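You operate a simulated robot arm through the tools that you are given. There is no shell and no other tool.

The job below is to be done with a simulated two-armed robot. You get a single attempt, and the scene is never put back.

JOB
Pick up the slim black fitting with one hand, pass it to the other hand and put it on the lower shelf of the fitting bench.
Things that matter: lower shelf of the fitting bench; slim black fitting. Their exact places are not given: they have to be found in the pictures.

The check looks at the end state, three seconds after you hand in, the way a careful person would. Anything else that was tipped, shoved, dropped, spilled or broken makes it a failure.

ROBOT AND FRAMES
Two 7-joint arms with two-finger parallel grippers on one trunk, on a base that moves. Base frame: it is fixed to the floor where the robot stands at the start and does not move with it; the origin is under the middle of the robot, x ahead of it, y to its left, z up. Lengths are in m, angles in degrees, forces in N, time in s.
The left shoulder is at the start at [0.11, 0.169, 1.511], the right one opposite. With the tool pointing down near the work surface each hand reaches from about 0.4 to 0.72 m from the robot's upright axis, wherever it stands, measured 20 degrees to its own side. Places, roughly: lower shelf of the fitting bench [1.5, -1.1, 0.2]; slim black fitting [1.5, -1.5, 1]. Payload 1.57 kg a hand.
The TCP of each hand is the grasp point between the finger pads, 0.03 m short of the fingertips. In the tool frame z runs along the fingers and y along their closing line. Largest opening 0.08 m; finger width 0.017, thickness 0.012; the body of the gripper, 0.04 by 0.082 m, starts 0.08 m behind the TCP.
Orientation is that of the tool frame in the base frame, as [roll, pitch, yaw] about the fixed x, y, z axes, in that order (R = Rz(yaw) Ry(pitch) Rx(roll)). With the fingers straight down and closing along the base's y, the tool's x points along the base's -x, its y along +y and its z along -z.

CONTROLS
- The arms move only by the tool drive_tool. It takes "left_commands", "right_commands" or both (then of equal length, played together; a hand with none holds still); each is a list of rows, each a list of 3 entries, a list of its own where there are three numbers: the shift along the base's x, y, z in m, then the turn, a rotation vector about the base's x, y, z in degrees, then the finger opening in m, from 0 to 0.08. In form: [[[dx, dy, dz], [ax, ay, az], hand], ...]. A call has 1 to 20 rows; each row is the pose to reach, as a shift and turn from the pose commanded when the call began. Each row takes 0.2 s and may step no farther than 0.05 m and 8.6 degrees from the row before; otherwise, or with a gripper value out of range, the whole call is refused. Where a pose cannot be reached the arm comes as near as it can. A force on the tool above 40 N (or 10 N above the force at the start of the call, whichever is more), or a blocked arm, ends the call early, and 0.2 s more pass. Each finger travels about 0.072 m/s and halts on what it meets, pressing with about 36 N; the grip force reading is that of the motor and also rises with nothing between the fingers. The clock runs only during rows and for 0.2 s after the last one: add rows that repeat a pose to give the fingers time. It gives the time, the measured TCP pose, the force on the tool (base axes), the opening and the grip force at its end, in the units of the frame above (readings bear some noise), with the torque about the TCP (base axes, N m) and any sound that the robot's microphone picked up.
- Cameras (640 x 400 px; columns grow to the right, rows downward): "scene" is now at [0.1613, 0.0215, 1.6863]; the picture's right is [0.10, -0.99, 0.00], its down [-0.75, -0.08, -0.66] and it looks along [0.65, 0.07, -0.75] (base axes); focal length 253 px, centre (320, 200). "left" rides on the left gripper at [0.072, 0.007, -0.122] in its tool frame; the picture's right is [-0.09, 1.00, 0.00], its down [-0.84, -0.08, -0.54] and it looks along [-0.54, -0.05, 0.84] (tool axes); focal length 238 px, centre (320, 200). "right" rides on the right gripper at [0.072, -0.007, -0.122] in its tool frame; the picture's right is [0.09, 1.00, 0.00], its down [-0.84, 0.08, -0.54] and it looks along [-0.54, 0.05, 0.84] (tool axes); focal length 238 px, centre (320, 200).
- grab_frame(camera): a new picture of that camera. It takes no simulated time.
- lift_body(by): slides the trunk up (or, below 0, down) by that many m; the arms and the scene camera ride with it, the base frame stays. It gives what a move gives, with no picture.
- drive_base(legs): drives the robot by 1 to 6 legs, each [ahead, left, turn to the left] in m, m and degrees, along the robot's own axes; the way and the turn of a leg run together, so that a leg with both is an arc; at most 1.5 m and 180 degrees a leg. The arms and the cameras ride along, it lands a little off, and it stops where it bumps. It gives what a move gives.
- head_to(pan, tilt): turns the head with the scene camera to pan (to the left, within 86 degrees either way) and tilt (down, from -29 to 69), counted from straight ahead of the robot. It gives what a move gives.
- point_at(camera, pixels): for up to 12 pixels [column, row] of the newest picture of that camera ("zoom" is the newest enlarged one), the place [x, y, z] in the base frame of the surface seen there, good to about 0.003 m, but the place of the scene camera against the robot may be out by one fixed shift of up to 0.025 m in any direction. It takes no simulated time.
- enlarge(camera, box): a new picture of the part [left, top, right, bottom] of that camera's present view, enlarged. It takes no simulated time.
- close_job(): hands the job in; it is judged then, once.

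Unless the task says otherwise, let go and move clear before handing in.

The tools are called after "Request:" as a command line: name --argument value ..., lists and objects as JSON in quotes. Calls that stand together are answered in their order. drive_tool: Moves the arms, as the interface text tells. Its arguments: {"type":"object","properties":{"left_commands":{"type":"array","items":{"type":"array"}},"right_commands":{"type":"array","items":{"type":"array"}}},"required":[]} The other tools are called the same way: lift_body (by) moves the trunk up or down; drive_base (legs) drives the base; head_to (pan, tilt) turns the head that bears the scene camera; grab_frame (camera) takes a picture; point_at (camera, pixels) gives the place of the surface under pixels of a picture; enlarge (camera, box) takes an enlarged picture of a part of a camera's view; close_job () hands the job in.

At the start:

```text
clock: 0.0
left_tool_pos: [0.6399, 0.3116, 1.0426]
left_tcp_rot: [-179.9, 0.0, -180.0]
left_wrist_force: [0.4, -0.1, 0.4]
left_moment: [-0.02, 0.0, 0.03]
left_finger_gap: 0.08
left_grasp_force: 0.0
right_tool_pos: [0.6581, -0.2696, 1.0425]
right_tcp_rot: [179.9, -0.1, 180.0]
right_wrist_force: [0.0, -0.5, 0.4]
right_moment: [0.0, 0.01, -0.01]
right_finger_gap: 0.0801
right_grasp_force: 0.1
trunk travel left (down, up): [-0.825, 0.065]
robot x, y, heading: [0.003, -0.0004, 0.1]
head pan, tilt (commanded): [5.7, 48.9]
```

scene: 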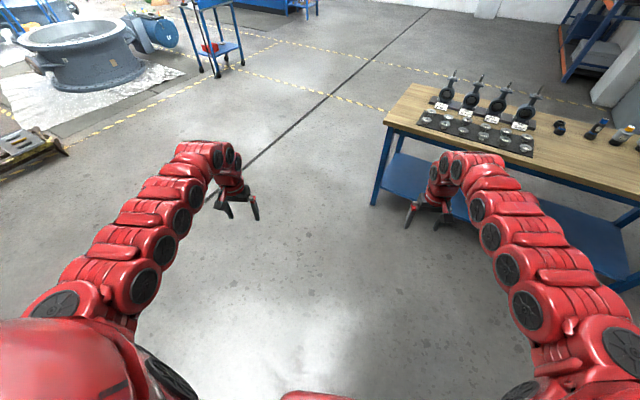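
right: 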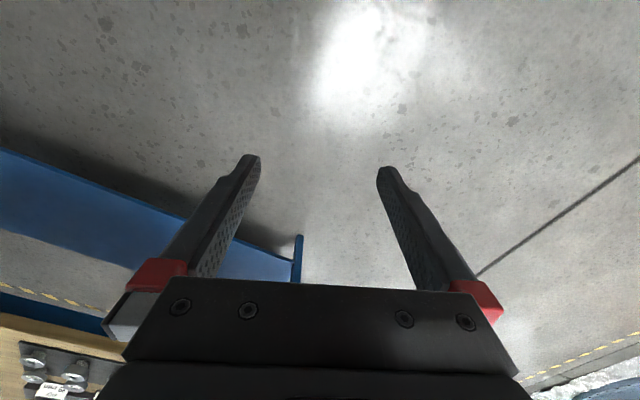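
left: 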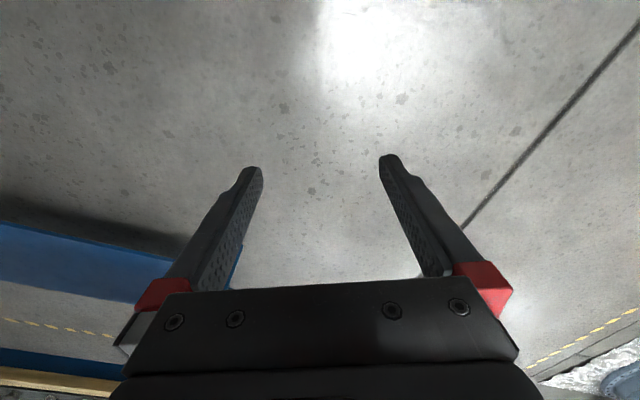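

The scene picture shows the fitting bench at the right (columns 380–640, rows 85–290), with black objects on its top around (440–540, 75–150) and small items near (555–625, 130). I'll turn the head toward it to find the slim black fitting.

Request:
head_to --pan -40 --tilt 35

Request:
grab_frame --camera "scene"

```text
clock: 1.1
left_tool_pos: [0.6395, 0.3088, 1.0435]
left_tcp_rot: [-180.0, -0.1, 179.9]
left_wrist_force: [-0.5, -0.2, -0.8]
left_moment: [-0.03, 0.01, 0.01]
left_finger_gap: 0.0801
left_grasp_force: 0.1
right_tool_pos: [0.6589, -0.2685, 1.043]
right_tcp_rot: [180.0, 0.0, 179.9]
right_wrist_force: [0.1, 0.4, 0.2]
right_moment: [0.0, -0.02, 0.01]
right_finger_gap: 0.0799
right_grasp_force: 0.0
trunk travel left (down, up): [-0.825, 0.065]
robot x, y, heading: [-0.0002, -0.0022, -0.2]
head pan, tilt (commanded): [-40.0, 35.0]
```

```text
taken
```

scene: 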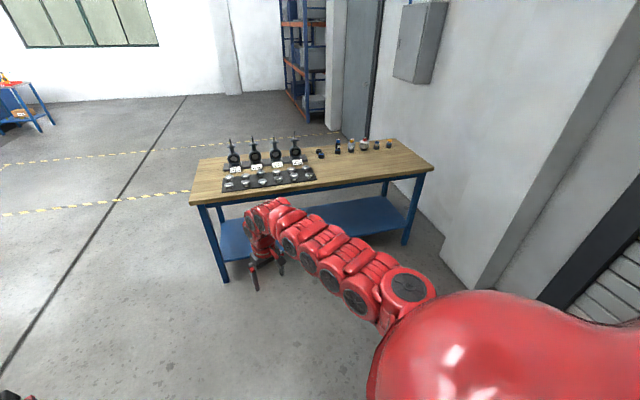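

The bench top shows a rack on the left (225–315, 130–190) and a row of small items around (315–395, 135–160). I'll enlarge both and measure the table corners.

Request:
enlarge --camera "scene" --box '[290, 120, 440, 214]'

Request:
point_at --camera "scene" --pixels '[[192, 200], [430, 168], [386, 141], [202, 162], [238, 240], [398, 225], [360, 215], [225, 280], [404, 240], [320, 155], [338, 148], [350, 148]]'

Request:
enlarge --camera "scene" --box '[190, 120, 330, 208]'

```text
4.26 times, centred on (365, 167) of scene
```

zoom: 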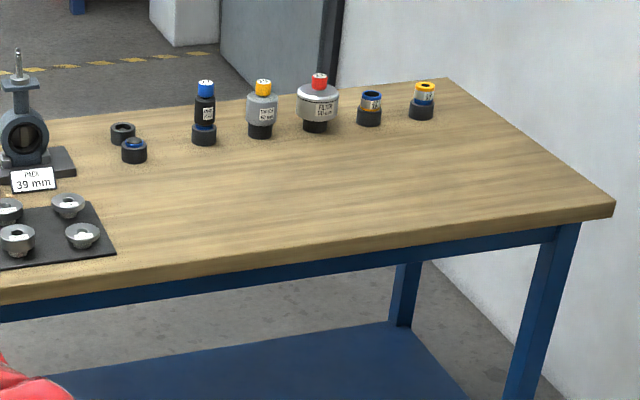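

```text
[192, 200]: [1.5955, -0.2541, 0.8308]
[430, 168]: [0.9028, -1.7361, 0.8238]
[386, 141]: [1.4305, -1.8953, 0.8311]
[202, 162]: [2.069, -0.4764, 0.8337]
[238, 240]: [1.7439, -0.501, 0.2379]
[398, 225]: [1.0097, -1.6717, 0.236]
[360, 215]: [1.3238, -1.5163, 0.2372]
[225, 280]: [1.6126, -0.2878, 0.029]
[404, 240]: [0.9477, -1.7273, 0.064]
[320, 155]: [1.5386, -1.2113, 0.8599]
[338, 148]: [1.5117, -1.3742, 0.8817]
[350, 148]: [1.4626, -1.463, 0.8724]
```

```text
4.55 times, centred on (260, 164) of scene
```

zoom: 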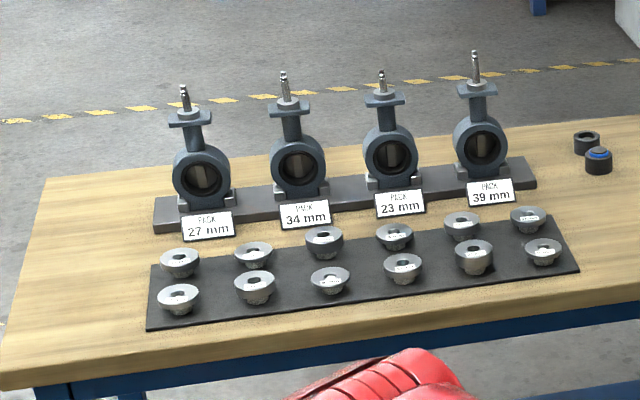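

The slim black item with a blue cap stands at about (338, 147), u≈1.05 m along the bench and about 0.4 m in from the front edge. I'll enlarge further and measure the neighbours before driving closer.

Request:
enlarge --camera "scene" --box '[310, 130, 400, 186]'

Request:
point_at --camera "scene" --pixels '[[295, 138], [297, 160], [314, 180], [324, 185], [340, 183], [376, 145], [389, 145], [365, 145], [220, 230], [222, 262], [300, 170], [330, 220]]'

```text
7.11 times, centred on (355, 158) of scene
```

zoom: 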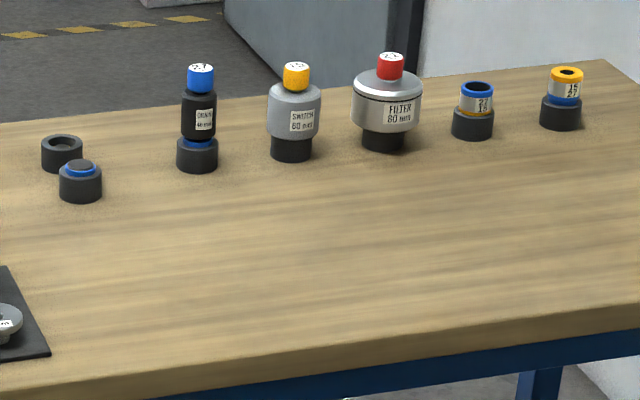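

```text
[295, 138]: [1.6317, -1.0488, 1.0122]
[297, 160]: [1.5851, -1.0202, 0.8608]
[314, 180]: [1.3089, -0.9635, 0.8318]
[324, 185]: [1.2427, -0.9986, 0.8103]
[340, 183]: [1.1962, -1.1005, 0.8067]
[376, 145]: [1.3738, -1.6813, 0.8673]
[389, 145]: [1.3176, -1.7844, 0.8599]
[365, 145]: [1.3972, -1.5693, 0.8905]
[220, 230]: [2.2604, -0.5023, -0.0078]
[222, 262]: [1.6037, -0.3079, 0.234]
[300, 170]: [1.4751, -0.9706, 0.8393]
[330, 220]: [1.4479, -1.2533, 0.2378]
```

The fitting (zoom (200, 120)) is a slim black body with a blue cap standing in a black collar, and the bench front edge runs at about −25° relative to my heading. I'll turn to face the bench and drive up part of the way, hands staying well above the table top.

Request:
drive_base --legs '[[0, 0, -25], [0.8, -0.35, 0]]'

Request:
head_to --pan -15 --tilt 40

Request:
grab_frame --camera "scene"

```text
clock: 7.0
left_tool_pos: [1.2677, -0.6536, 1.0416]
left_tcp_rot: [180.0, 0.1, 154.8]
left_wrist_force: [0.6, 0.2, -0.4]
left_moment: [0.04, -0.01, 0.03]
left_finger_gap: 0.0801
left_grasp_force: 0.0
right_tool_pos: [1.0365, -1.1868, 1.0435]
right_tcp_rot: [179.9, 0.0, 154.7]
right_wrist_force: [1.3, 0.2, -0.2]
right_moment: [0.01, 0.0, 0.0]
right_finger_gap: 0.0799
right_grasp_force: 0.0
trunk travel left (down, up): [-0.825, 0.065]
robot x, y, heading: [0.5551, -0.661, -25.3]
head pan, tilt (commanded): [-40.0, 35.0]
```

```text
clock: 7.9
left_tool_pos: [1.2657, -0.6535, 1.0423]
left_tcp_rot: [179.9, 0.0, 154.8]
left_wrist_force: [-0.3, -0.1, 0.3]
left_moment: [-0.02, 0.01, 0.0]
left_finger_gap: 0.08
left_grasp_force: 0.2
right_tool_pos: [1.0378, -1.185, 1.043]
right_tcp_rot: [-180.0, 0.0, 154.7]
right_wrist_force: [-0.2, 0.7, -0.3]
right_moment: [-0.01, -0.01, 0.02]
right_finger_gap: 0.08
right_grasp_force: 0.0
trunk travel left (down, up): [-0.825, 0.065]
robot x, y, heading: [0.5573, -0.6609, -25.3]
head pan, tilt (commanded): [-15.0, 40.0]
```

```text
taken
```

scene: 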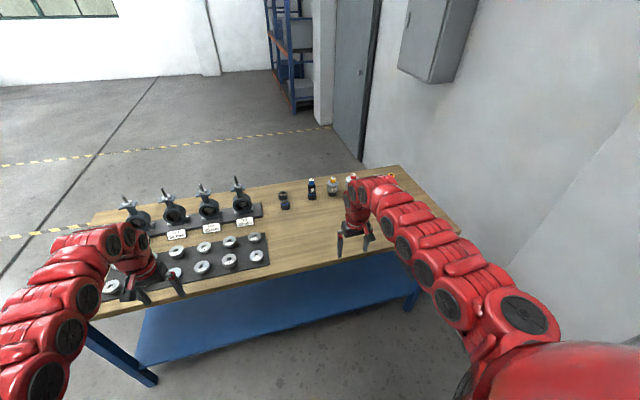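

The fitting is now at about (311, 188) and the shelf below is empty blue sheet (rows 270–360). I'll enlarge it and measure the fitting and the shelf.

Request:
enlarge --camera "scene" --box '[270, 160, 350, 210]'

Request:
point_at --camera "scene" --pixels '[[311, 190], [311, 182], [140, 360], [400, 295], [270, 330], [250, 300], [410, 285], [145, 320], [330, 305], [300, 265], [100, 310], [455, 232]]'

```text
8.00 times, centred on (310, 185) of scene
```

zoom: 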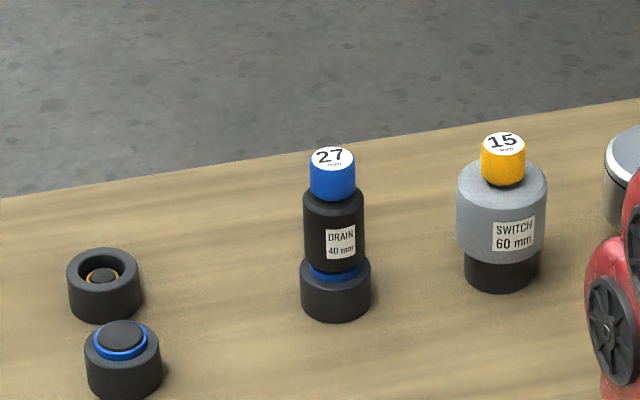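

```text
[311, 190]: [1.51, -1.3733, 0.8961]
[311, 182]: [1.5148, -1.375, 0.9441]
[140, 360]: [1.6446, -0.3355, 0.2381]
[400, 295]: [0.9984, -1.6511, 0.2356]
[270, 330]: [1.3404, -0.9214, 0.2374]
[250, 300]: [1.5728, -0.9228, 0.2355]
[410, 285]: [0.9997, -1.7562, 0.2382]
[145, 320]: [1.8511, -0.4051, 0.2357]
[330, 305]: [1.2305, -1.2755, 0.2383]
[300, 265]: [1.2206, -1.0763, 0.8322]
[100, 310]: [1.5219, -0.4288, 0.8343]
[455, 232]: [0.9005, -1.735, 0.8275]
```

The enlarged picture shows the fitting clearly: blue "27 mm" cap, slim black "DRAIN 40 mm" body (zoom (333, 225)), and a black collar at its foot; it's about 0.40 m in from the front edge. I'll raise both hands and draw the left one back so that I can drive closer and lower the trunk without touching the valves.

Request:
drive_tool --left_commands '[[[-0.0245, 0.0116, 0.0357], [0, 0, 0], 0.08], [[-0.049, 0.0232, 0.0714], [0, 0, 0], 0.08], [[-0.0735, 0.0348, 0.107], [0, 0, 0], 0.08], [[-0.098, 0.0464, 0.143], [0, 0, 0], 0.08], [[-0.1225, 0.058, 0.1785], [0, 0, 0], 0.08], [[-0.147, 0.0696, 0.214], [0, 0, 0], 0.08], [[-0.172, 0.081, 0.25], [0, 0, 0], 0.08]]' --right_commands '[[[0, 0, 0.0357], [0, 0, 0], 0.08], [[0, 0, 0.0714], [0, 0, 0], 0.08], [[0, 0, 0.107], [0, 0, 0], 0.08], [[0, 0, 0.143], [0, 0, 0], 0.08], [[0, 0, 0.1785], [0, 0, 0], 0.08], [[0, 0, 0.214], [0, 0, 0], 0.08], [[0, 0, 0.25], [0, 0, 0], 0.08]]'

Request:
grab_frame --camera "scene"

```text
clock: 9.5
left_tool_pos: [1.2404, -0.5836, 1.2439]
left_tcp_rot: [-179.9, 0.1, 154.7]
left_wrist_force: [0.3, -0.2, 0.7]
left_moment: [0.04, 0.04, -0.02]
left_finger_gap: 0.0801
left_grasp_force: 0.0
left hand out of reach, approached as far as the arm can: row 1, 2, 3, 4, 5, 6, 7
right_tool_pos: [1.0473, -1.1926, 1.272]
right_tcp_rot: [-179.9, 0.1, 154.7]
right_wrist_force: [-0.1, 0.0, -1.1]
right_moment: [0.02, 0.03, 0.02]
right_finger_gap: 0.0799
right_grasp_force: 0.1
right hand out of reach, approached as far as the arm can: row 7
trunk travel left (down, up): [-0.825, 0.065]
robot x, y, heading: [0.5494, -0.6629, -25.1]
head pan, tilt (commanded): [-15.0, 40.0]
```

```text
taken
```

scene: 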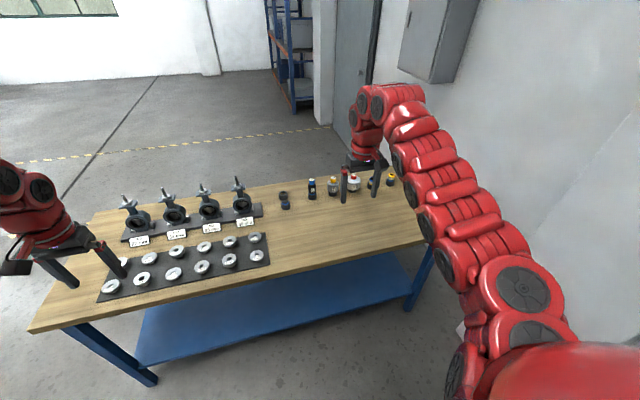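

The right hand reached z 1.27 but the left stopped short (high, tucked-in poses are out of its reach). Before driving I'll test in free space how far the right hand reaches straight down at the heights I would need, since it is still in front of the table.

Request:
drive_tool --right_commands '[[[0.028, -0.007, -0.034], [0, 0, 0], 0.08], [[0.057, -0.0135, -0.068], [0, 0, 0], 0.08], [[0.085, -0.02, -0.1], [0, 0, 0], 0.08], [[0.1134, -0.0266, -0.137], [0, 0, 0], 0.08], [[0.1134, -0.0266, -0.137], [0, 0, 0], 0.08]]'

```text
clock: 10.7
left_tool_pos: [1.2381, -0.585, 1.246]
left_tcp_rot: [179.9, 0.1, 154.8]
left_wrist_force: [-0.1, 0.7, 0.8]
left_moment: [-0.01, -0.03, -0.03]
left_finger_gap: 0.0797
left_grasp_force: 0.0
right_tool_pos: [1.1028, -1.1911, 1.1548]
right_tcp_rot: [-179.9, 0.0, 154.8]
right_wrist_force: [0.2, 0.4, -0.1]
right_moment: [0.05, -0.02, 0.02]
right_finger_gap: 0.0802
right_grasp_force: 0.1
right hand out of reach, approached as far as the arm can: row 2, 3, 4, 5
trunk travel left (down, up): [-0.825, 0.065]
robot x, y, heading: [0.5562, -0.6629, -25.3]
head pan, tilt (commanded): [-15.0, 40.0]
```

Straight down, the right hand stops at about 0.76 m from the axis (it reached forward 0.72 instead of 0.79). I'll test whether tilting the fingers 40° forward brings the rest of the reach.

Request:
drive_tool --right_commands '[[[0, 0, 0], [-3.4, -7.2, 0], 0.08], [[0, 0, 0], [-6.8, -14.5, 0], 0.08], [[0, 0, 0], [-10.2, -21.7, 0], 0.08], [[0, 0, 0], [-13.7, -28.9, 0], 0.08], [[0, 0, 0], [-17.1, -36.2, 0], 0.08], [[0, 0, 0], [-17.1, -36.2, 0], 0.08]]'

Request:
head_to --pan -10 --tilt 66

Request:
grab_frame --camera "scene"

```text
clock: 12.1
left_tool_pos: [1.2372, -0.5842, 1.2456]
left_tcp_rot: [180.0, 0.0, 154.8]
left_wrist_force: [0.2, -0.4, 0.3]
left_moment: [0.0, 0.0, -0.03]
left_finger_gap: 0.08
left_grasp_force: 0.1
right_tool_pos: [1.1021, -1.1919, 1.1536]
right_tcp_rot: [179.9, 16.1, 154.7]
right_wrist_force: [-0.1, -0.8, 0.2]
right_moment: [0.0, -0.02, 0.01]
right_finger_gap: 0.0798
right_grasp_force: 0.0
right hand out of reach, approached as far as the arm can: row 3, 4, 5, 6
trunk travel left (down, up): [-0.825, 0.065]
robot x, y, heading: [0.5543, -0.6598, -25.0]
head pan, tilt (commanded): [-15.0, 40.0]
```

```text
clock: 13.0
left_tool_pos: [1.2385, -0.5846, 1.2453]
left_tcp_rot: [-179.9, 0.2, 154.8]
left_wrist_force: [0.3, 0.7, 0.0]
left_moment: [0.0, -0.02, -0.04]
left_finger_gap: 0.0803
left_grasp_force: 0.1
right_tool_pos: [1.1018, -1.1928, 1.1546]
right_tcp_rot: [179.9, 16.0, 154.7]
right_wrist_force: [0.1, 0.5, 0.4]
right_moment: [-0.03, 0.0, 0.0]
right_finger_gap: 0.08
right_grasp_force: 0.0
trunk travel left (down, up): [-0.825, 0.065]
robot x, y, heading: [0.5536, -0.6617, -24.9]
head pan, tilt (commanded): [-10.0, 66.0]
```

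```text
taken
```

scene: 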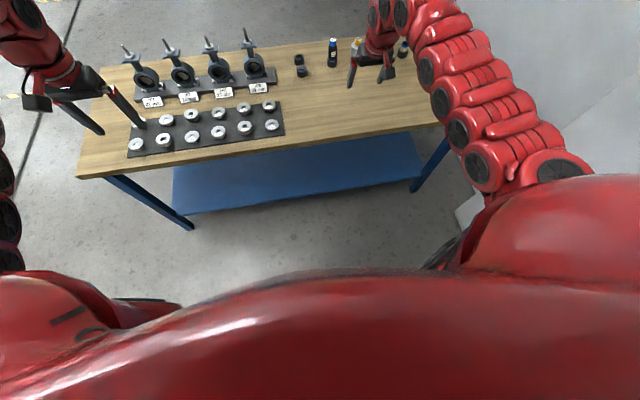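

The tilt stopped at 16° with the wrist high, so I suspect a wrist/elbow limit there. I'll bring the right hand lower and back (still in front of the table) and see what tilt it reaches.

Request:
drive_tool --right_commands '[[[-0.0226, 0.0107, -0.0385], [0, 0, 0], 0.08], [[-0.0452, 0.0213, -0.077], [0, 0, 0], 0.08], [[-0.0678, 0.032, -0.1155], [0, 0, 0], 0.08], [[-0.0904, 0.0427, -0.154], [0, 0, 0], 0.08], [[-0.0904, 0.0427, -0.154], [0, 0, 0], 0.08]]'

```text
clock: 14.2
left_tool_pos: [1.2384, -0.5859, 1.2452]
left_tcp_rot: [179.9, 0.1, 154.8]
left_wrist_force: [-0.1, 0.2, -0.6]
left_moment: [0.0, -0.01, 0.02]
left_finger_gap: 0.0798
left_grasp_force: 0.1
right_tool_pos: [1.0112, -1.1499, 0.999]
right_tcp_rot: [179.9, 15.9, 154.7]
right_wrist_force: [-0.3, -0.1, 0.3]
right_moment: [0.02, -0.01, 0.0]
right_finger_gap: 0.0798
right_grasp_force: 0.0
trunk travel left (down, up): [-0.825, 0.065]
robot x, y, heading: [0.5567, -0.6618, -25.2]
head pan, tilt (commanded): [-10.0, 66.0]
```

The hand follows from the achieved pose (z 0.999, tilt 16°). Now I'll add tilt there in steps.

Request:
drive_tool --right_commands '[[[0, 0, 0], [-3.4, -7.2, 0], 0.08], [[0, 0, 0], [-6.8, -14.5, 0], 0.08], [[0, 0, 0], [-10.2, -21.7, 0], 0.08], [[0, 0, 0], [-13.7, -28.9, 0], 0.08], [[0, 0, 0], [-13.7, -28.9, 0], 0.08]]'

```text
clock: 15.4
left_tool_pos: [1.2392, -0.5852, 1.2455]
left_tcp_rot: [-180.0, -0.1, 154.7]
left_wrist_force: [-0.7, 0.2, -0.5]
left_moment: [-0.02, 0.0, 0.02]
left_finger_gap: 0.0801
left_grasp_force: 0.1
right_tool_pos: [1.0124, -1.1498, 0.998]
right_tcp_rot: [-179.9, 48.0, 154.8]
right_wrist_force: [0.7, -1.4, 0.0]
right_moment: [0.0, -0.03, 0.0]
right_finger_gap: 0.0801
right_grasp_force: 0.2
trunk travel left (down, up): [-0.825, 0.065]
robot x, y, heading: [0.5553, -0.6613, -25.2]
head pan, tilt (commanded): [-10.0, 66.0]
```

A 48° forward tilt works at this height. Now I'll check how far forward the hand goes at this tilt (z stays near 1.0, above the table edge).

Request:
drive_tool --right_commands '[[[0.0407, -0.0192, 0], [0, 0, 0], 0.08], [[0.0814, -0.0384, 0], [0, 0, 0], 0.08], [[0.122, -0.0576, 0], [0, 0, 0], 0.08], [[0.163, -0.0769, 0], [0, 0, 0], 0.08], [[0.163, -0.0769, 0], [0, 0, 0], 0.08]]'

Request:
grab_frame --camera "right"

Request:
grab_frame --camera "scene"

```text
clock: 16.6
left_tool_pos: [1.2374, -0.5838, 1.2453]
left_tcp_rot: [-180.0, 0.1, 154.9]
left_wrist_force: [0.0, -0.1, -0.5]
left_moment: [-0.01, -0.02, 0.02]
left_finger_gap: 0.0799
left_grasp_force: 0.1
right_tool_pos: [1.1759, -1.2276, 0.9989]
right_tcp_rot: [179.9, 48.0, 154.6]
right_wrist_force: [0.2, 0.4, 0.3]
right_moment: [0.03, 0.0, 0.01]
right_finger_gap: 0.08
right_grasp_force: 0.1
trunk travel left (down, up): [-0.825, 0.065]
robot x, y, heading: [0.5542, -0.661, -25.1]
head pan, tilt (commanded): [-10.0, 66.0]
```

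```text
taken
```

right: 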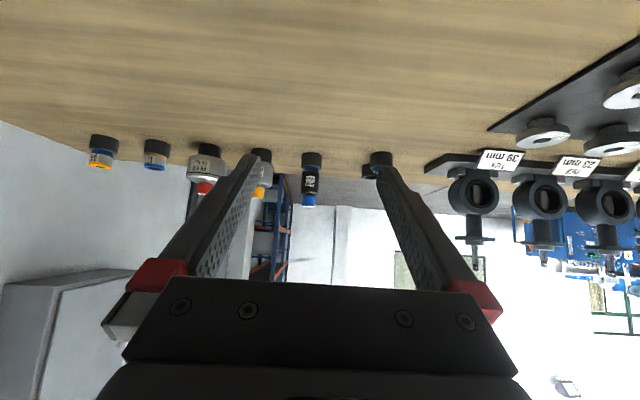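

```text
taken
```

scene: 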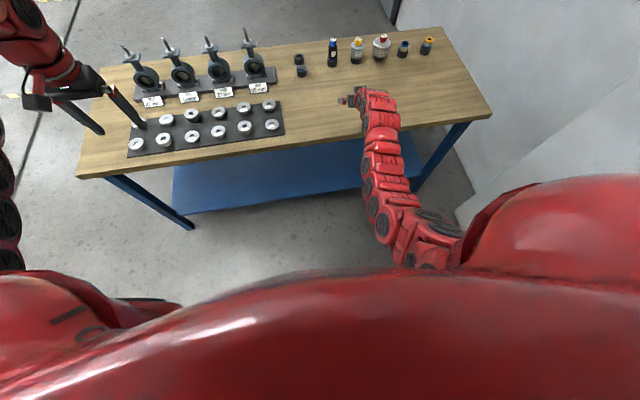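

Forward 0.80 m at 48° tilt works. The right camera (image inverted) now sees the fitting at (311, 180) between the fingers; I'll measure it and its neighbours with this camera, which isn't subject to the scene camera's shift.

Request:
enlarge --camera "right" --box '[230, 130, 400, 236]'

Request:
point_at --camera "right" --pixels '[[312, 159], [311, 181], [309, 200], [260, 157], [207, 165], [381, 160], [373, 170], [312, 140], [488, 130], [470, 194]]'

Request:
point_at --camera "scene" --pixels '[[332, 52], [332, 41], [345, 100], [358, 50], [304, 72], [298, 57], [320, 138], [180, 212], [420, 178], [300, 190], [260, 160]]'

```text
3.76 times, centred on (315, 183) of right
```

zoom: 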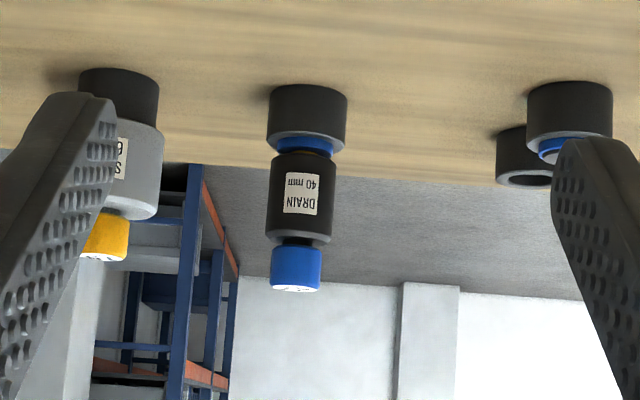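

```text
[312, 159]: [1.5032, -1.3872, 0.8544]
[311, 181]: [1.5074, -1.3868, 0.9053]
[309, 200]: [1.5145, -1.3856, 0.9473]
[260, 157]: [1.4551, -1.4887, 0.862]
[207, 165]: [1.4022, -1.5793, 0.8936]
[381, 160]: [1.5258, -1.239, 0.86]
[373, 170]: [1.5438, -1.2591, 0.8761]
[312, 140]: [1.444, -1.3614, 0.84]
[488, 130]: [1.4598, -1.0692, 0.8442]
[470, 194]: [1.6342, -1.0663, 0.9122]
```

```text
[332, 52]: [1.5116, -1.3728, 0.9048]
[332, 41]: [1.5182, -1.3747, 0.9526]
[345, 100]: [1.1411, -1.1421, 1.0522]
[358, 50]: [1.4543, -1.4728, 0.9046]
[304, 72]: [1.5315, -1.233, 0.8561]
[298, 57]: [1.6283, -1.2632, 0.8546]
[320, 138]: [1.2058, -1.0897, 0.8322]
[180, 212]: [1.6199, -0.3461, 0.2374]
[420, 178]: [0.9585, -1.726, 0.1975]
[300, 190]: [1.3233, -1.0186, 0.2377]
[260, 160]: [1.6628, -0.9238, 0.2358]
```

Both cameras agree on the fitting (right camera: body surface at [1.507, −1.387, 0.905], cap at 0.947, table near 0.84), and it appears to sit with a blue neck in a black cup. I'll draw the right hand back and up with a 20° tilt before driving the base closer.

Request:
drive_tool --right_commands '[[[-0.036, 0.017, 0.014], [2.4, 5.1, 0], 0.08], [[-0.072, 0.034, 0.028], [4.8, 10.1, 0], 0.08], [[-0.109, 0.051, 0.042], [7.1, 15.2, 0], 0.08], [[-0.145, 0.068, 0.056], [9.5, 20.2, 0], 0.08], [[-0.181, 0.085, 0.07], [11.9, 25.3, 0], 0.08], [[-0.181, 0.085, 0.07], [11.9, 25.3, 0], 0.08]]'

Request:
grab_frame --camera "right"

```text
clock: 18.0
left_tool_pos: [1.239, -0.5824, 1.2438]
left_tcp_rot: [-179.9, 0.2, 154.9]
left_wrist_force: [0.1, 0.6, -0.4]
left_moment: [-0.01, 0.04, -0.02]
left_finger_gap: 0.0801
left_grasp_force: 0.1
right_tool_pos: [0.9951, -1.1377, 1.0711]
right_tcp_rot: [-180.0, 20.0, 154.9]
right_wrist_force: [1.1, -0.5, -0.4]
right_moment: [-0.02, 0.0, 0.0]
right_finger_gap: 0.0803
right_grasp_force: 0.0
right hand out of reach, approached as far as the arm can: row 4
trunk travel left (down, up): [-0.825, 0.065]
robot x, y, heading: [0.5555, -0.663, -25.4]
head pan, tilt (commanded): [-10.0, 66.0]
```

```text
taken
```

right: 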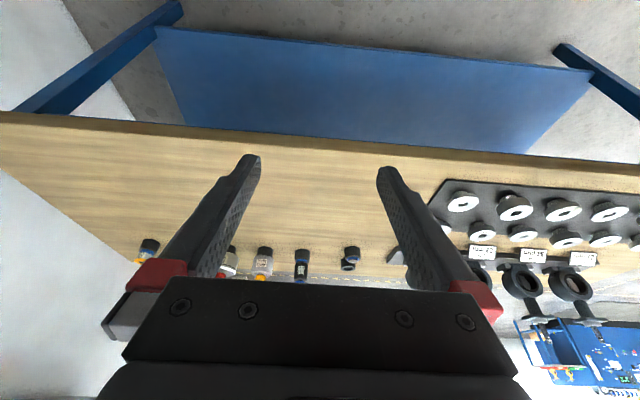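

The right camera shows the shelf empty and the fitting at (302, 265) straight ahead of the hand. Before choosing the standing distance I'll test the 20° reach at working height over the empty front strip of the bench.

Request:
drive_tool --right_commands '[[[0.036, -0.017, -0.02], [0, 0, 0], 0.08], [[0.072, -0.034, -0.04], [0, 0, 0], 0.08], [[0.108, -0.051, -0.06], [0, 0, 0], 0.08], [[0.145, -0.069, -0.08], [0, 0, 0], 0.08], [[0.181, -0.086, -0.1], [0, 0, 0], 0.08], [[0.217, -0.103, -0.12], [0, 0, 0], 0.08], [[0.217, -0.103, -0.12], [0, 0, 0], 0.08]]'

```text
clock: 19.6
left_tool_pos: [1.2385, -0.5843, 1.2442]
left_tcp_rot: [-180.0, 0.1, 154.7]
left_wrist_force: [0.1, -1.0, -0.5]
left_moment: [-0.02, 0.02, -0.01]
left_finger_gap: 0.08
left_grasp_force: 0.1
right_tool_pos: [1.1598, -1.2192, 0.9774]
right_tcp_rot: [180.0, 20.1, 154.7]
right_wrist_force: [0.0, 0.5, -0.4]
right_moment: [0.0, 0.0, -0.01]
right_finger_gap: 0.0796
right_grasp_force: 0.1
right hand out of reach, approached as far as the arm can: row 5, 6, 7
trunk travel left (down, up): [-0.825, 0.065]
robot x, y, heading: [0.5591, -0.6565, -25.2]
head pan, tilt (commanded): [-10.0, 66.0]
```

At 20° tilt the limit is forward ≈0.78 m at z 0.98, so I'd stand about 0.37–0.40 m from the bench edge with the trunk slightly lowered. I'll check how close to the robot the floor is visible (pixels just above the torso, row ≈262) to bound the base's size.

Request:
grab_frame --camera "scene"

Request:
point_at --camera "scene" --pixels '[[330, 262], [250, 265], [200, 285], [150, 270], [420, 262], [300, 240], [300, 272], [345, 110], [365, 95]]'

Request:
grab_frame --camera "left"

```text
taken
```

scene: 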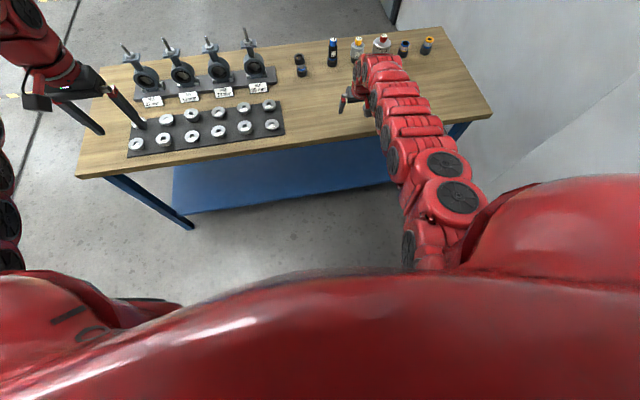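

```text
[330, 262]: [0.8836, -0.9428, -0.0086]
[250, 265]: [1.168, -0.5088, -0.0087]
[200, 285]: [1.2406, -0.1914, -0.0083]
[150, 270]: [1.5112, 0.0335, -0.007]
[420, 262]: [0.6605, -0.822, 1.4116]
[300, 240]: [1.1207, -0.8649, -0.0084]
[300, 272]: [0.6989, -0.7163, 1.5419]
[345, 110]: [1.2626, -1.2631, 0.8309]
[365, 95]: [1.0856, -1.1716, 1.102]
```

```text
taken
```

left: 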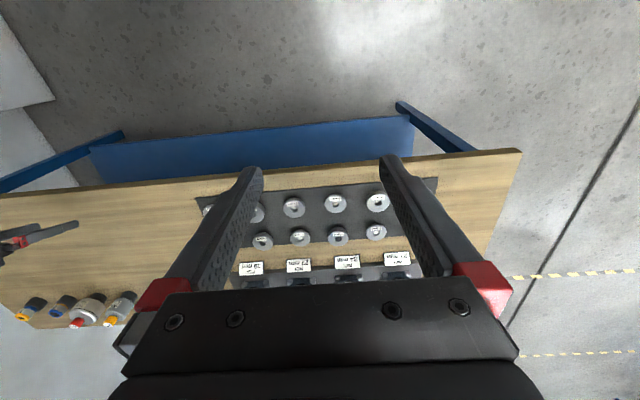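

The left camera's top rows look slightly back under the robot; I'll measure floor points there to see how near the robot's base the bare floor extends.

Request:
point_at --camera "left" --pixels '[[320, 2], [280, 2], [240, 2], [200, 2], [160, 2], [120, 2], [60, 2], [400, 2], [110, 140], [400, 105], [435, 150], [250, 130]]'

Request:
grab_frame --camera "right"

```text
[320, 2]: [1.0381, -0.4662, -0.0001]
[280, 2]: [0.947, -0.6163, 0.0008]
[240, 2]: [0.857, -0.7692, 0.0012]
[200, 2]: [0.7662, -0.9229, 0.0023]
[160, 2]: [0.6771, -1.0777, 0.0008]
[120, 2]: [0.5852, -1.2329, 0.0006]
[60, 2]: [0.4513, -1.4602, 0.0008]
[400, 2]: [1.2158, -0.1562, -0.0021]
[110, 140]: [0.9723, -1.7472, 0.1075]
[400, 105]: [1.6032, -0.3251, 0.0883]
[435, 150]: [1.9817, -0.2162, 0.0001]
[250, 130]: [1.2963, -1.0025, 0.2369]
```

```text
taken
```

right: 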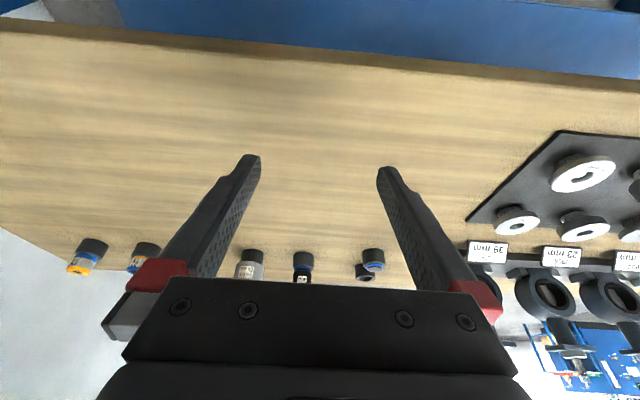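

Bare floor is visible down to 0.32 m ahead of the axis (left camera (240, 2)), so standing about 0.37 m from the bench edge leaves room. I'll draw the right hand back and up, then drive ahead 0.40 m.

Request:
drive_tool --right_commands '[[[-0.033, 0.0155, 0.018], [0, 0, 0], 0.08], [[-0.066, 0.031, 0.036], [0, 0, 0], 0.08], [[-0.1, 0.047, 0.054], [0, 0, 0], 0.08], [[-0.133, 0.0625, 0.072], [0, 0, 0], 0.08], [[-0.166, 0.078, 0.09], [0, 0, 0], 0.08], [[-0.166, 0.078, 0.09], [0, 0, 0], 0.08]]'

Request:
drive_base --legs '[[0.39, 0, 0]]'

Request:
grab_frame --camera "right"

Request:
grab_frame --camera "left"

Request:
grab_frame --camera "scene"

```text
clock: 21.0
left_tool_pos: [1.2374, -0.5821, 1.2455]
left_tcp_rot: [180.0, 0.1, 154.9]
left_wrist_force: [-0.1, -1.1, -0.4]
left_moment: [-0.01, 0.02, 0.02]
left_finger_gap: 0.0801
left_grasp_force: 0.1
right_tool_pos: [0.9902, -1.1382, 1.0685]
right_tcp_rot: [-180.0, 20.2, 154.7]
right_wrist_force: [-0.1, 0.1, -1.3]
right_moment: [-0.01, -0.05, 0.03]
right_finger_gap: 0.08
right_grasp_force: 0.0
trunk travel left (down, up): [-0.825, 0.065]
robot x, y, heading: [0.5571, -0.6626, -25.4]
head pan, tilt (commanded): [-10.0, 66.0]
```

```text
clock: 23.4
left_tool_pos: [1.5901, -0.7507, 1.2443]
left_tcp_rot: [-180.0, 0.0, 154.9]
left_wrist_force: [0.7, -0.9, -0.7]
left_moment: [0.01, -0.02, 0.0]
left_finger_gap: 0.0798
left_grasp_force: 0.0
right_tool_pos: [1.3447, -1.3043, 1.0684]
right_tcp_rot: [180.0, 20.0, 154.8]
right_wrist_force: [1.9, -0.2, -0.2]
right_moment: [0.01, -0.03, 0.0]
right_finger_gap: 0.0801
right_grasp_force: 0.1
trunk travel left (down, up): [-0.825, 0.065]
robot x, y, heading: [0.9065, -0.8321, -25.0]
head pan, tilt (commanded): [-10.0, 66.0]
```

```text
taken
```

right: 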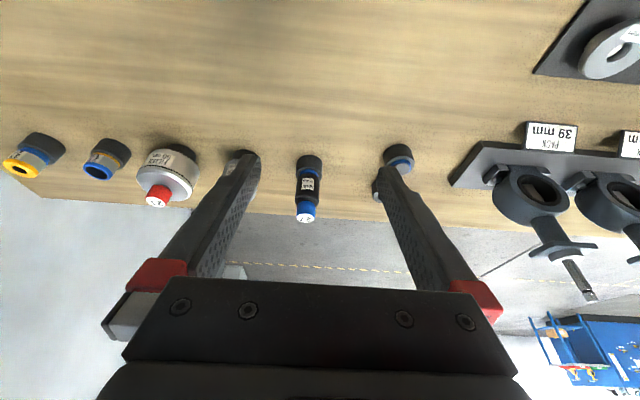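

```text
taken
```

left: 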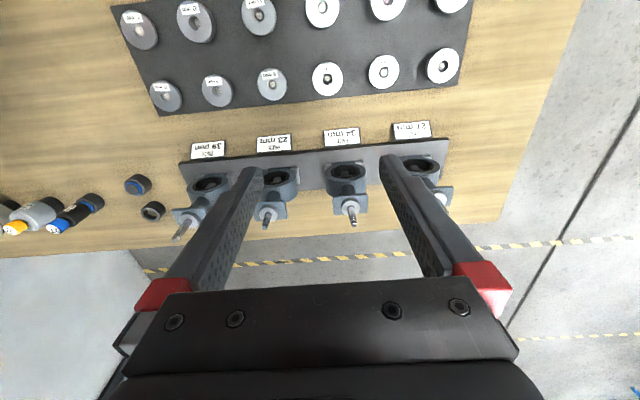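

```text
taken
```

scene: 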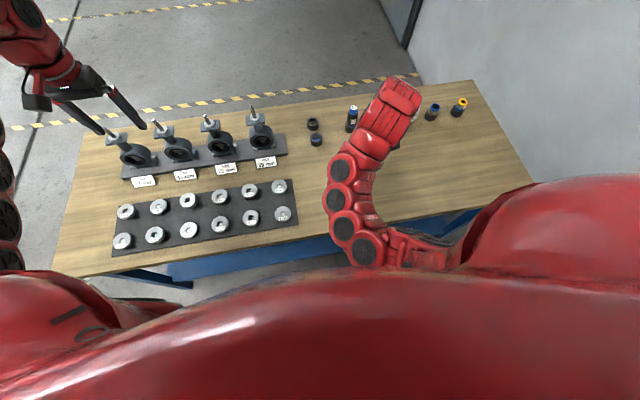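

No bump; the fitting is at (308, 185) in the right camera, almost centred between the fingers. I'll enlarge and measure it and its neighbours from here.

Request:
enlarge --camera "right" --box '[230, 130, 400, 236]'

Request:
point_at --camera "right" --pixels '[[309, 162], [308, 174], [307, 186], [306, 196], [307, 210], [306, 217], [309, 140], [308, 190], [297, 187], [317, 187]]'

Request:
point_at --camera "left" --pixels '[[92, 200], [75, 213], [55, 226], [65, 222], [150, 211], [60, 180], [180, 225], [352, 218]]'

```text
3.76 times, centred on (315, 183) of right
```

zoom: 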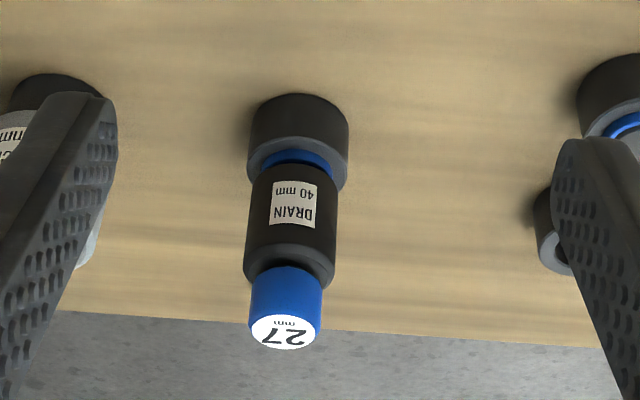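

```text
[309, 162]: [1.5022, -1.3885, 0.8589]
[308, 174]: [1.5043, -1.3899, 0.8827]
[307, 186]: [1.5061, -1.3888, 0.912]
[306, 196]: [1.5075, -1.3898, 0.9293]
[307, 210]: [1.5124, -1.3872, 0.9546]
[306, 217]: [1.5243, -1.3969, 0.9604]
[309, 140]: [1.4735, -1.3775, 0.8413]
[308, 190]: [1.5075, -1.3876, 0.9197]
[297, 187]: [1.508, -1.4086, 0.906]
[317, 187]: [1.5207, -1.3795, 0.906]
```

```text
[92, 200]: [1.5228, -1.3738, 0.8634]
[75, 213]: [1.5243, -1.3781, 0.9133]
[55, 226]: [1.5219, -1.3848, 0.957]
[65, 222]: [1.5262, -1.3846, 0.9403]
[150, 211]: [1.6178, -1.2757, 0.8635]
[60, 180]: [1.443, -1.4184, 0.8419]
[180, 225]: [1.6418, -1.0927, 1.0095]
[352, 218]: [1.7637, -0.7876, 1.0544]
```

Right and left cameras agree: fitting axis ≈ (1.524, −1.397), cap top 0.960, body ≈0.885–0.937, cup rim ≈0.876. Lowering the trunk 0.15 m puts the right TCP at z≈0.918; I'll check the elbow's height above the table first.

Request:
point_at --camera "scene" --pixels '[[345, 222], [340, 190], [365, 250], [390, 110], [350, 165], [350, 118], [352, 107], [100, 130], [150, 125]]'

```text
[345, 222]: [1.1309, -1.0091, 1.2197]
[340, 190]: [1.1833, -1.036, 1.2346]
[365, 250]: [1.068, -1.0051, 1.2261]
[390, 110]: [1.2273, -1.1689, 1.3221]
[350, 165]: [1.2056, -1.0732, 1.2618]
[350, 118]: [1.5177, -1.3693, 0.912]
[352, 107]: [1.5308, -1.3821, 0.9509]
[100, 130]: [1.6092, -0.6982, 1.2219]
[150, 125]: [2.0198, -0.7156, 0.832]
```

The arm's lowest visible links are at about 1.22 m, so a 0.15 m drop keeps them well above the 0.84 m table. I'll lower the trunk.

Request:
lift_body --by -0.15

Request:
grab_frame --camera "right"

Request:
grab_frame --camera "scene"

```text
clock: 25.2
left_tool_pos: [1.5917, -0.7489, 1.0957]
left_tcp_rot: [-180.0, 0.1, 154.9]
left_wrist_force: [0.1, 0.3, 0.5]
left_moment: [0.02, 0.02, -0.02]
left_finger_gap: 0.08
left_grasp_force: 0.1
right_tool_pos: [1.3453, -1.3041, 0.9186]
right_tcp_rot: [180.0, 20.0, 154.8]
right_wrist_force: [0.4, -0.2, -0.5]
right_moment: [-0.02, 0.0, 0.02]
right_finger_gap: 0.0801
right_grasp_force: 0.1
trunk travel left (down, up): [-0.675, 0.215]
robot x, y, heading: [0.9105, -0.8326, -25.1]
head pan, tilt (commanded): [-10.0, 66.0]
```

```text
taken
```

right: 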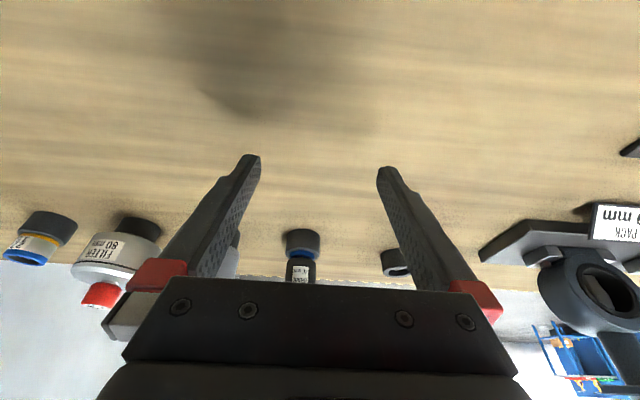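

```text
taken
```

scene: 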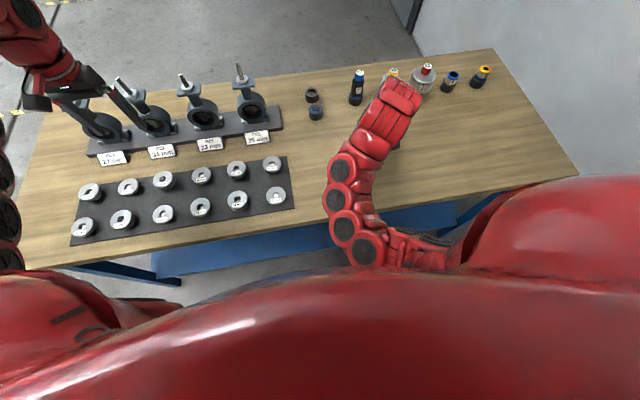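

The right hand is at the right height (z 0.919). I'll slide it forward 0.12 m with a small rightward correction of 8 mm, then look again before straddling the fitting.

Request:
drive_tool --right_commands '[[[0.032, -0.022, 0], [0, 0, 0], 0.075], [[0.068, -0.041, 0], [0, 0, 0], 0.075], [[0.1052, -0.0584, 0], [0, 0, 0], 0.075], [[0.1052, -0.0584, 0], [0, 0, 0], 0.075]]'

Request:
grab_frame --camera "right"

Request:
enlarge --camera "left" --box '[0, 120, 220, 258]'

```text
clock: 26.2
left_tool_pos: [1.592, -0.7496, 1.0949]
left_tcp_rot: [180.0, 0.0, 154.8]
left_wrist_force: [0.0, -0.3, 0.7]
left_moment: [0.0, -0.03, -0.02]
left_finger_gap: 0.0802
left_grasp_force: 0.1
right_tool_pos: [1.4503, -1.3618, 0.9145]
right_tcp_rot: [180.0, 20.2, 154.6]
right_wrist_force: [-1.1, -0.3, 1.4]
right_moment: [-0.02, -0.02, 0.0]
right_finger_gap: 0.0752
right_grasp_force: 0.0
trunk travel left (down, up): [-0.675, 0.215]
robot x, y, heading: [0.9111, -0.8303, -25.1]
head pan, tilt (commanded): [-10.0, 66.0]
```

```text
taken
```

right: 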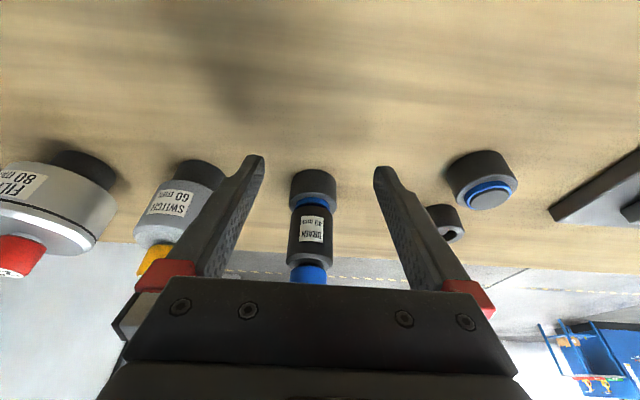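

```text
2.90 times, centred on (110, 189) of left
```

zoom: 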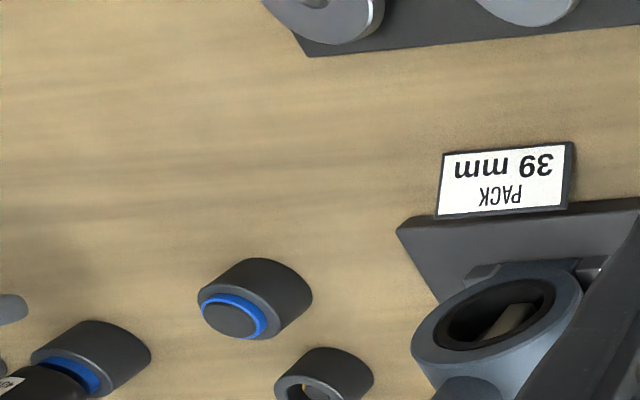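

The fitting sits between the fingers at (311, 230). I'll verify its axis once more from this close view.

Request:
point_at --camera "right" --pixels '[[311, 215], [311, 230], [311, 250], [309, 272], [291, 230], [330, 230], [312, 185], [312, 197], [312, 205]]'

Request:
enlarge --camera "right" --box '[240, 150, 400, 250]'

```text
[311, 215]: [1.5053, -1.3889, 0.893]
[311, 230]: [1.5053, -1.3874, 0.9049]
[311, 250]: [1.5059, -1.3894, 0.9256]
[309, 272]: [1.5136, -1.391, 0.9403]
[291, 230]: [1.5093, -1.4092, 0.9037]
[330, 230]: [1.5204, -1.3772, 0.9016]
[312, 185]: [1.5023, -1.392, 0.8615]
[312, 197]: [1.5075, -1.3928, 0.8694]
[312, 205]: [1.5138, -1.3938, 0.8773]
```

```text
4.00 times, centred on (320, 200) of right
```

zoom: 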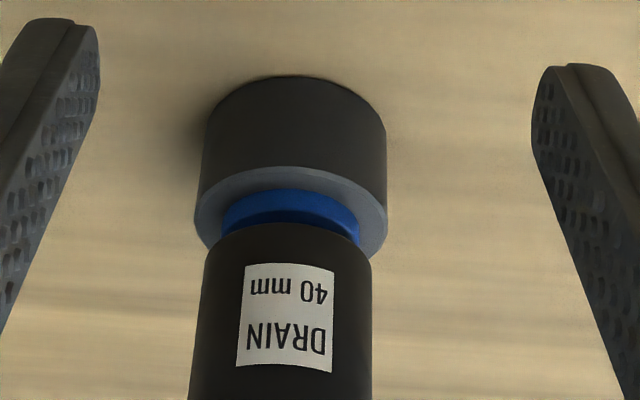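

The axis is confirmed at about (1.523, −1.3965) and the cup rim at ~0.87. I'll slide the last 77 mm so that the fingers straddle the black body, without closing yet.

Request:
drive_tool --right_commands '[[[0.0346, -0.0165, 0.0035], [0, 0, 0], 0.075], [[0.0692, -0.033, 0.0035], [0, 0, 0], 0.075], [[0.0692, -0.033, 0.0035], [0, 0, 0], 0.075]]'

Request:
grab_frame --camera "right"

Request:
grab_frame --camera "left"

Request:
enlarge --camera "scene" --box '[290, 50, 450, 150]'

```text
clock: 27.0
left_tool_pos: [1.593, -0.7505, 1.096]
left_tcp_rot: [180.0, 0.1, 155.0]
left_wrist_force: [0.2, 0.9, 0.0]
left_moment: [0.01, 0.0, 0.03]
left_finger_gap: 0.0799
left_grasp_force: 0.2
right_tool_pos: [1.5183, -1.3948, 0.9208]
right_tcp_rot: [179.9, 20.0, 154.6]
right_wrist_force: [0.5, 0.5, -1.0]
right_moment: [-0.03, 0.0, -0.01]
right_finger_gap: 0.075
right_grasp_force: 0.0
trunk travel left (down, up): [-0.675, 0.215]
robot x, y, heading: [0.9108, -0.8294, -25.4]
head pan, tilt (commanded): [-10.0, 66.0]
```

```text
taken
```

right: 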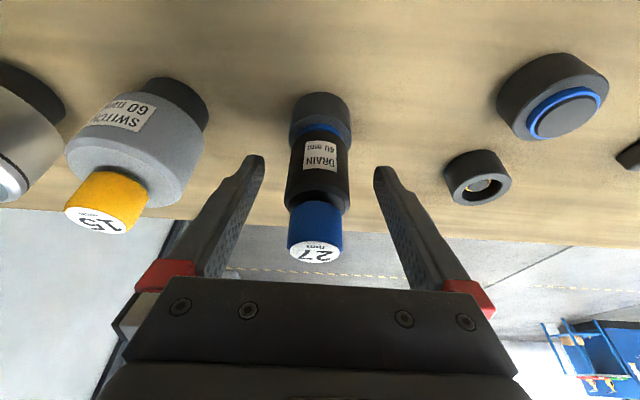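

```text
taken
```

left: 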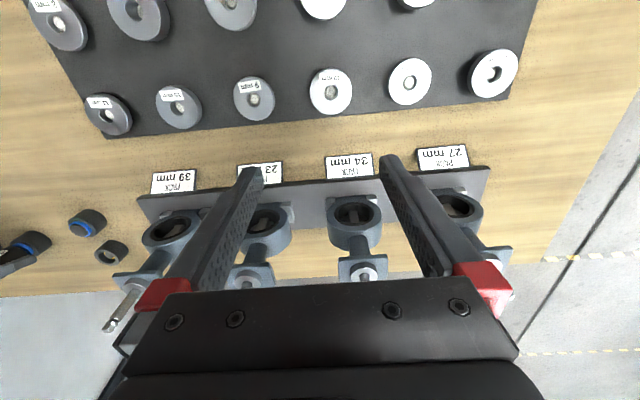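

```text
4.00 times, centred on (370, 100) of scene
```

zoom: 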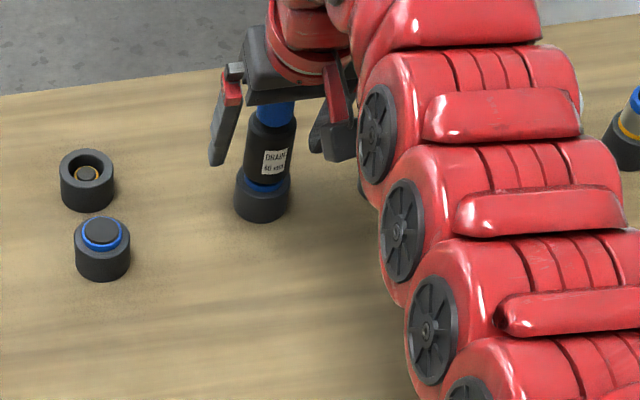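

The body is centred between the fingers (columns 255–382, fitting at 318) and the scene view confirms the fingers straddle the black body above the cup. I'll close the gripper.

Request:
drive_tool --right_commands '[[[0, 0, 0], [0, 0, 0], 0.05], [[0, 0, 0], [0, 0, 0], 0.035], [[0, 0, 0], [0, 0, 0], 0.02], [[0, 0, 0], [0, 0, 0], 0.02], [[0, 0, 0], [0, 0, 0], 0.02]]'

Request:
grab_frame --camera "right"

Request:
enlarge --camera "scene" --box '[290, 50, 450, 150]'

```text
clock: 28.2
left_tool_pos: [1.5913, -0.7498, 1.0956]
left_tcp_rot: [180.0, 0.1, 154.9]
left_wrist_force: [-0.3, -0.5, -0.2]
left_moment: [0.02, -0.01, 0.02]
left_finger_gap: 0.08
left_grasp_force: 0.1
right_tool_pos: [1.5187, -1.3933, 0.9212]
right_tcp_rot: [180.0, 20.0, 154.7]
right_wrist_force: [-0.2, -0.7, -0.7]
right_moment: [0.03, -0.03, 0.01]
right_finger_gap: 0.0393
right_grasp_force: 36.2
trunk travel left (down, up): [-0.675, 0.215]
robot x, y, heading: [0.9113, -0.8345, -24.9]
head pan, tilt (commanded): [-10.0, 66.0]
```

```text
taken
```

right: 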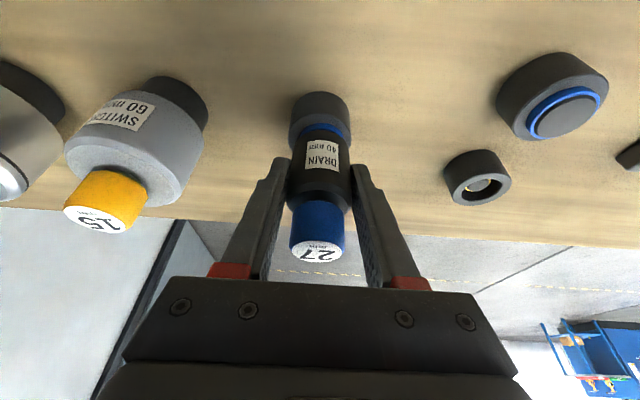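

```text
4.00 times, centred on (370, 100) of scene
```

zoom: 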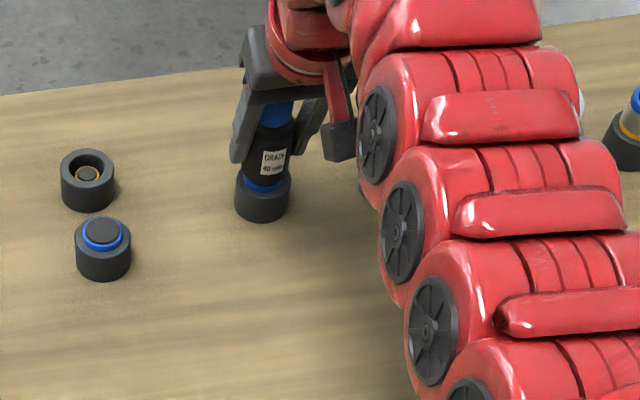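

The gripper closed on the body at 39.3 mm with 36 N, and nothing moved. I'll lift straight up slowly by 25 mm and see what comes along and what the force reading shows.

Request:
drive_tool --right_commands '[[[0, 0, 0.008], [0, 0, 0], 0.02], [[0, 0, 0.016], [0, 0, 0], 0.02], [[0, 0, 0.025], [0, 0, 0], 0.02], [[0, 0, 0.025], [0, 0, 0], 0.02]]'

Request:
grab_frame --camera "right"

Request:
enlarge --camera "scene" --box '[290, 50, 450, 150]'

```text
clock: 29.2
left_tool_pos: [1.5915, -0.7491, 1.0953]
left_tcp_rot: [179.9, -0.1, 154.9]
left_wrist_force: [-0.3, 0.3, 0.2]
left_moment: [-0.02, -0.01, -0.01]
left_finger_gap: 0.0798
left_grasp_force: 0.1
right_tool_pos: [1.5204, -1.3954, 0.9482]
right_tcp_rot: [180.0, 20.0, 154.8]
right_wrist_force: [0.2, -0.2, -2.8]
right_moment: [0.01, -0.04, 0.06]
right_finger_gap: 0.0391
right_grasp_force: 35.5
trunk travel left (down, up): [-0.675, 0.215]
robot x, y, heading: [0.9116, -0.829, -25.3]
head pan, tilt (commanded): [-10.0, 66.0]
```

```text
taken
```

right: 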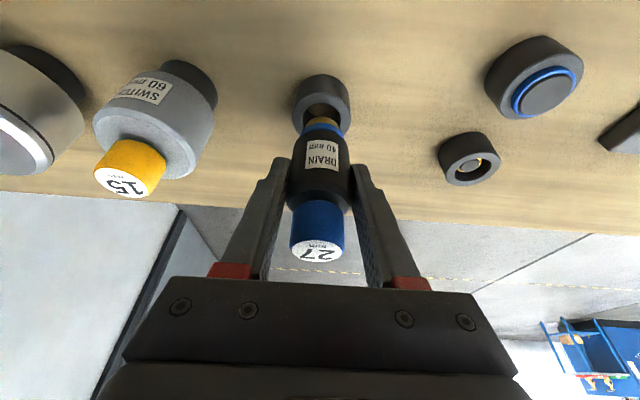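

```text
4.00 times, centred on (370, 100) of scene
```

zoom: 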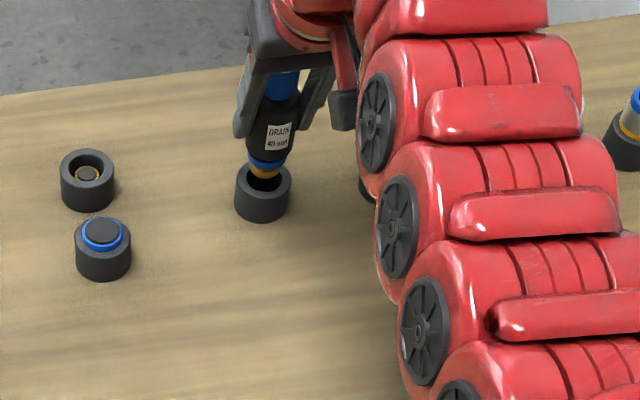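

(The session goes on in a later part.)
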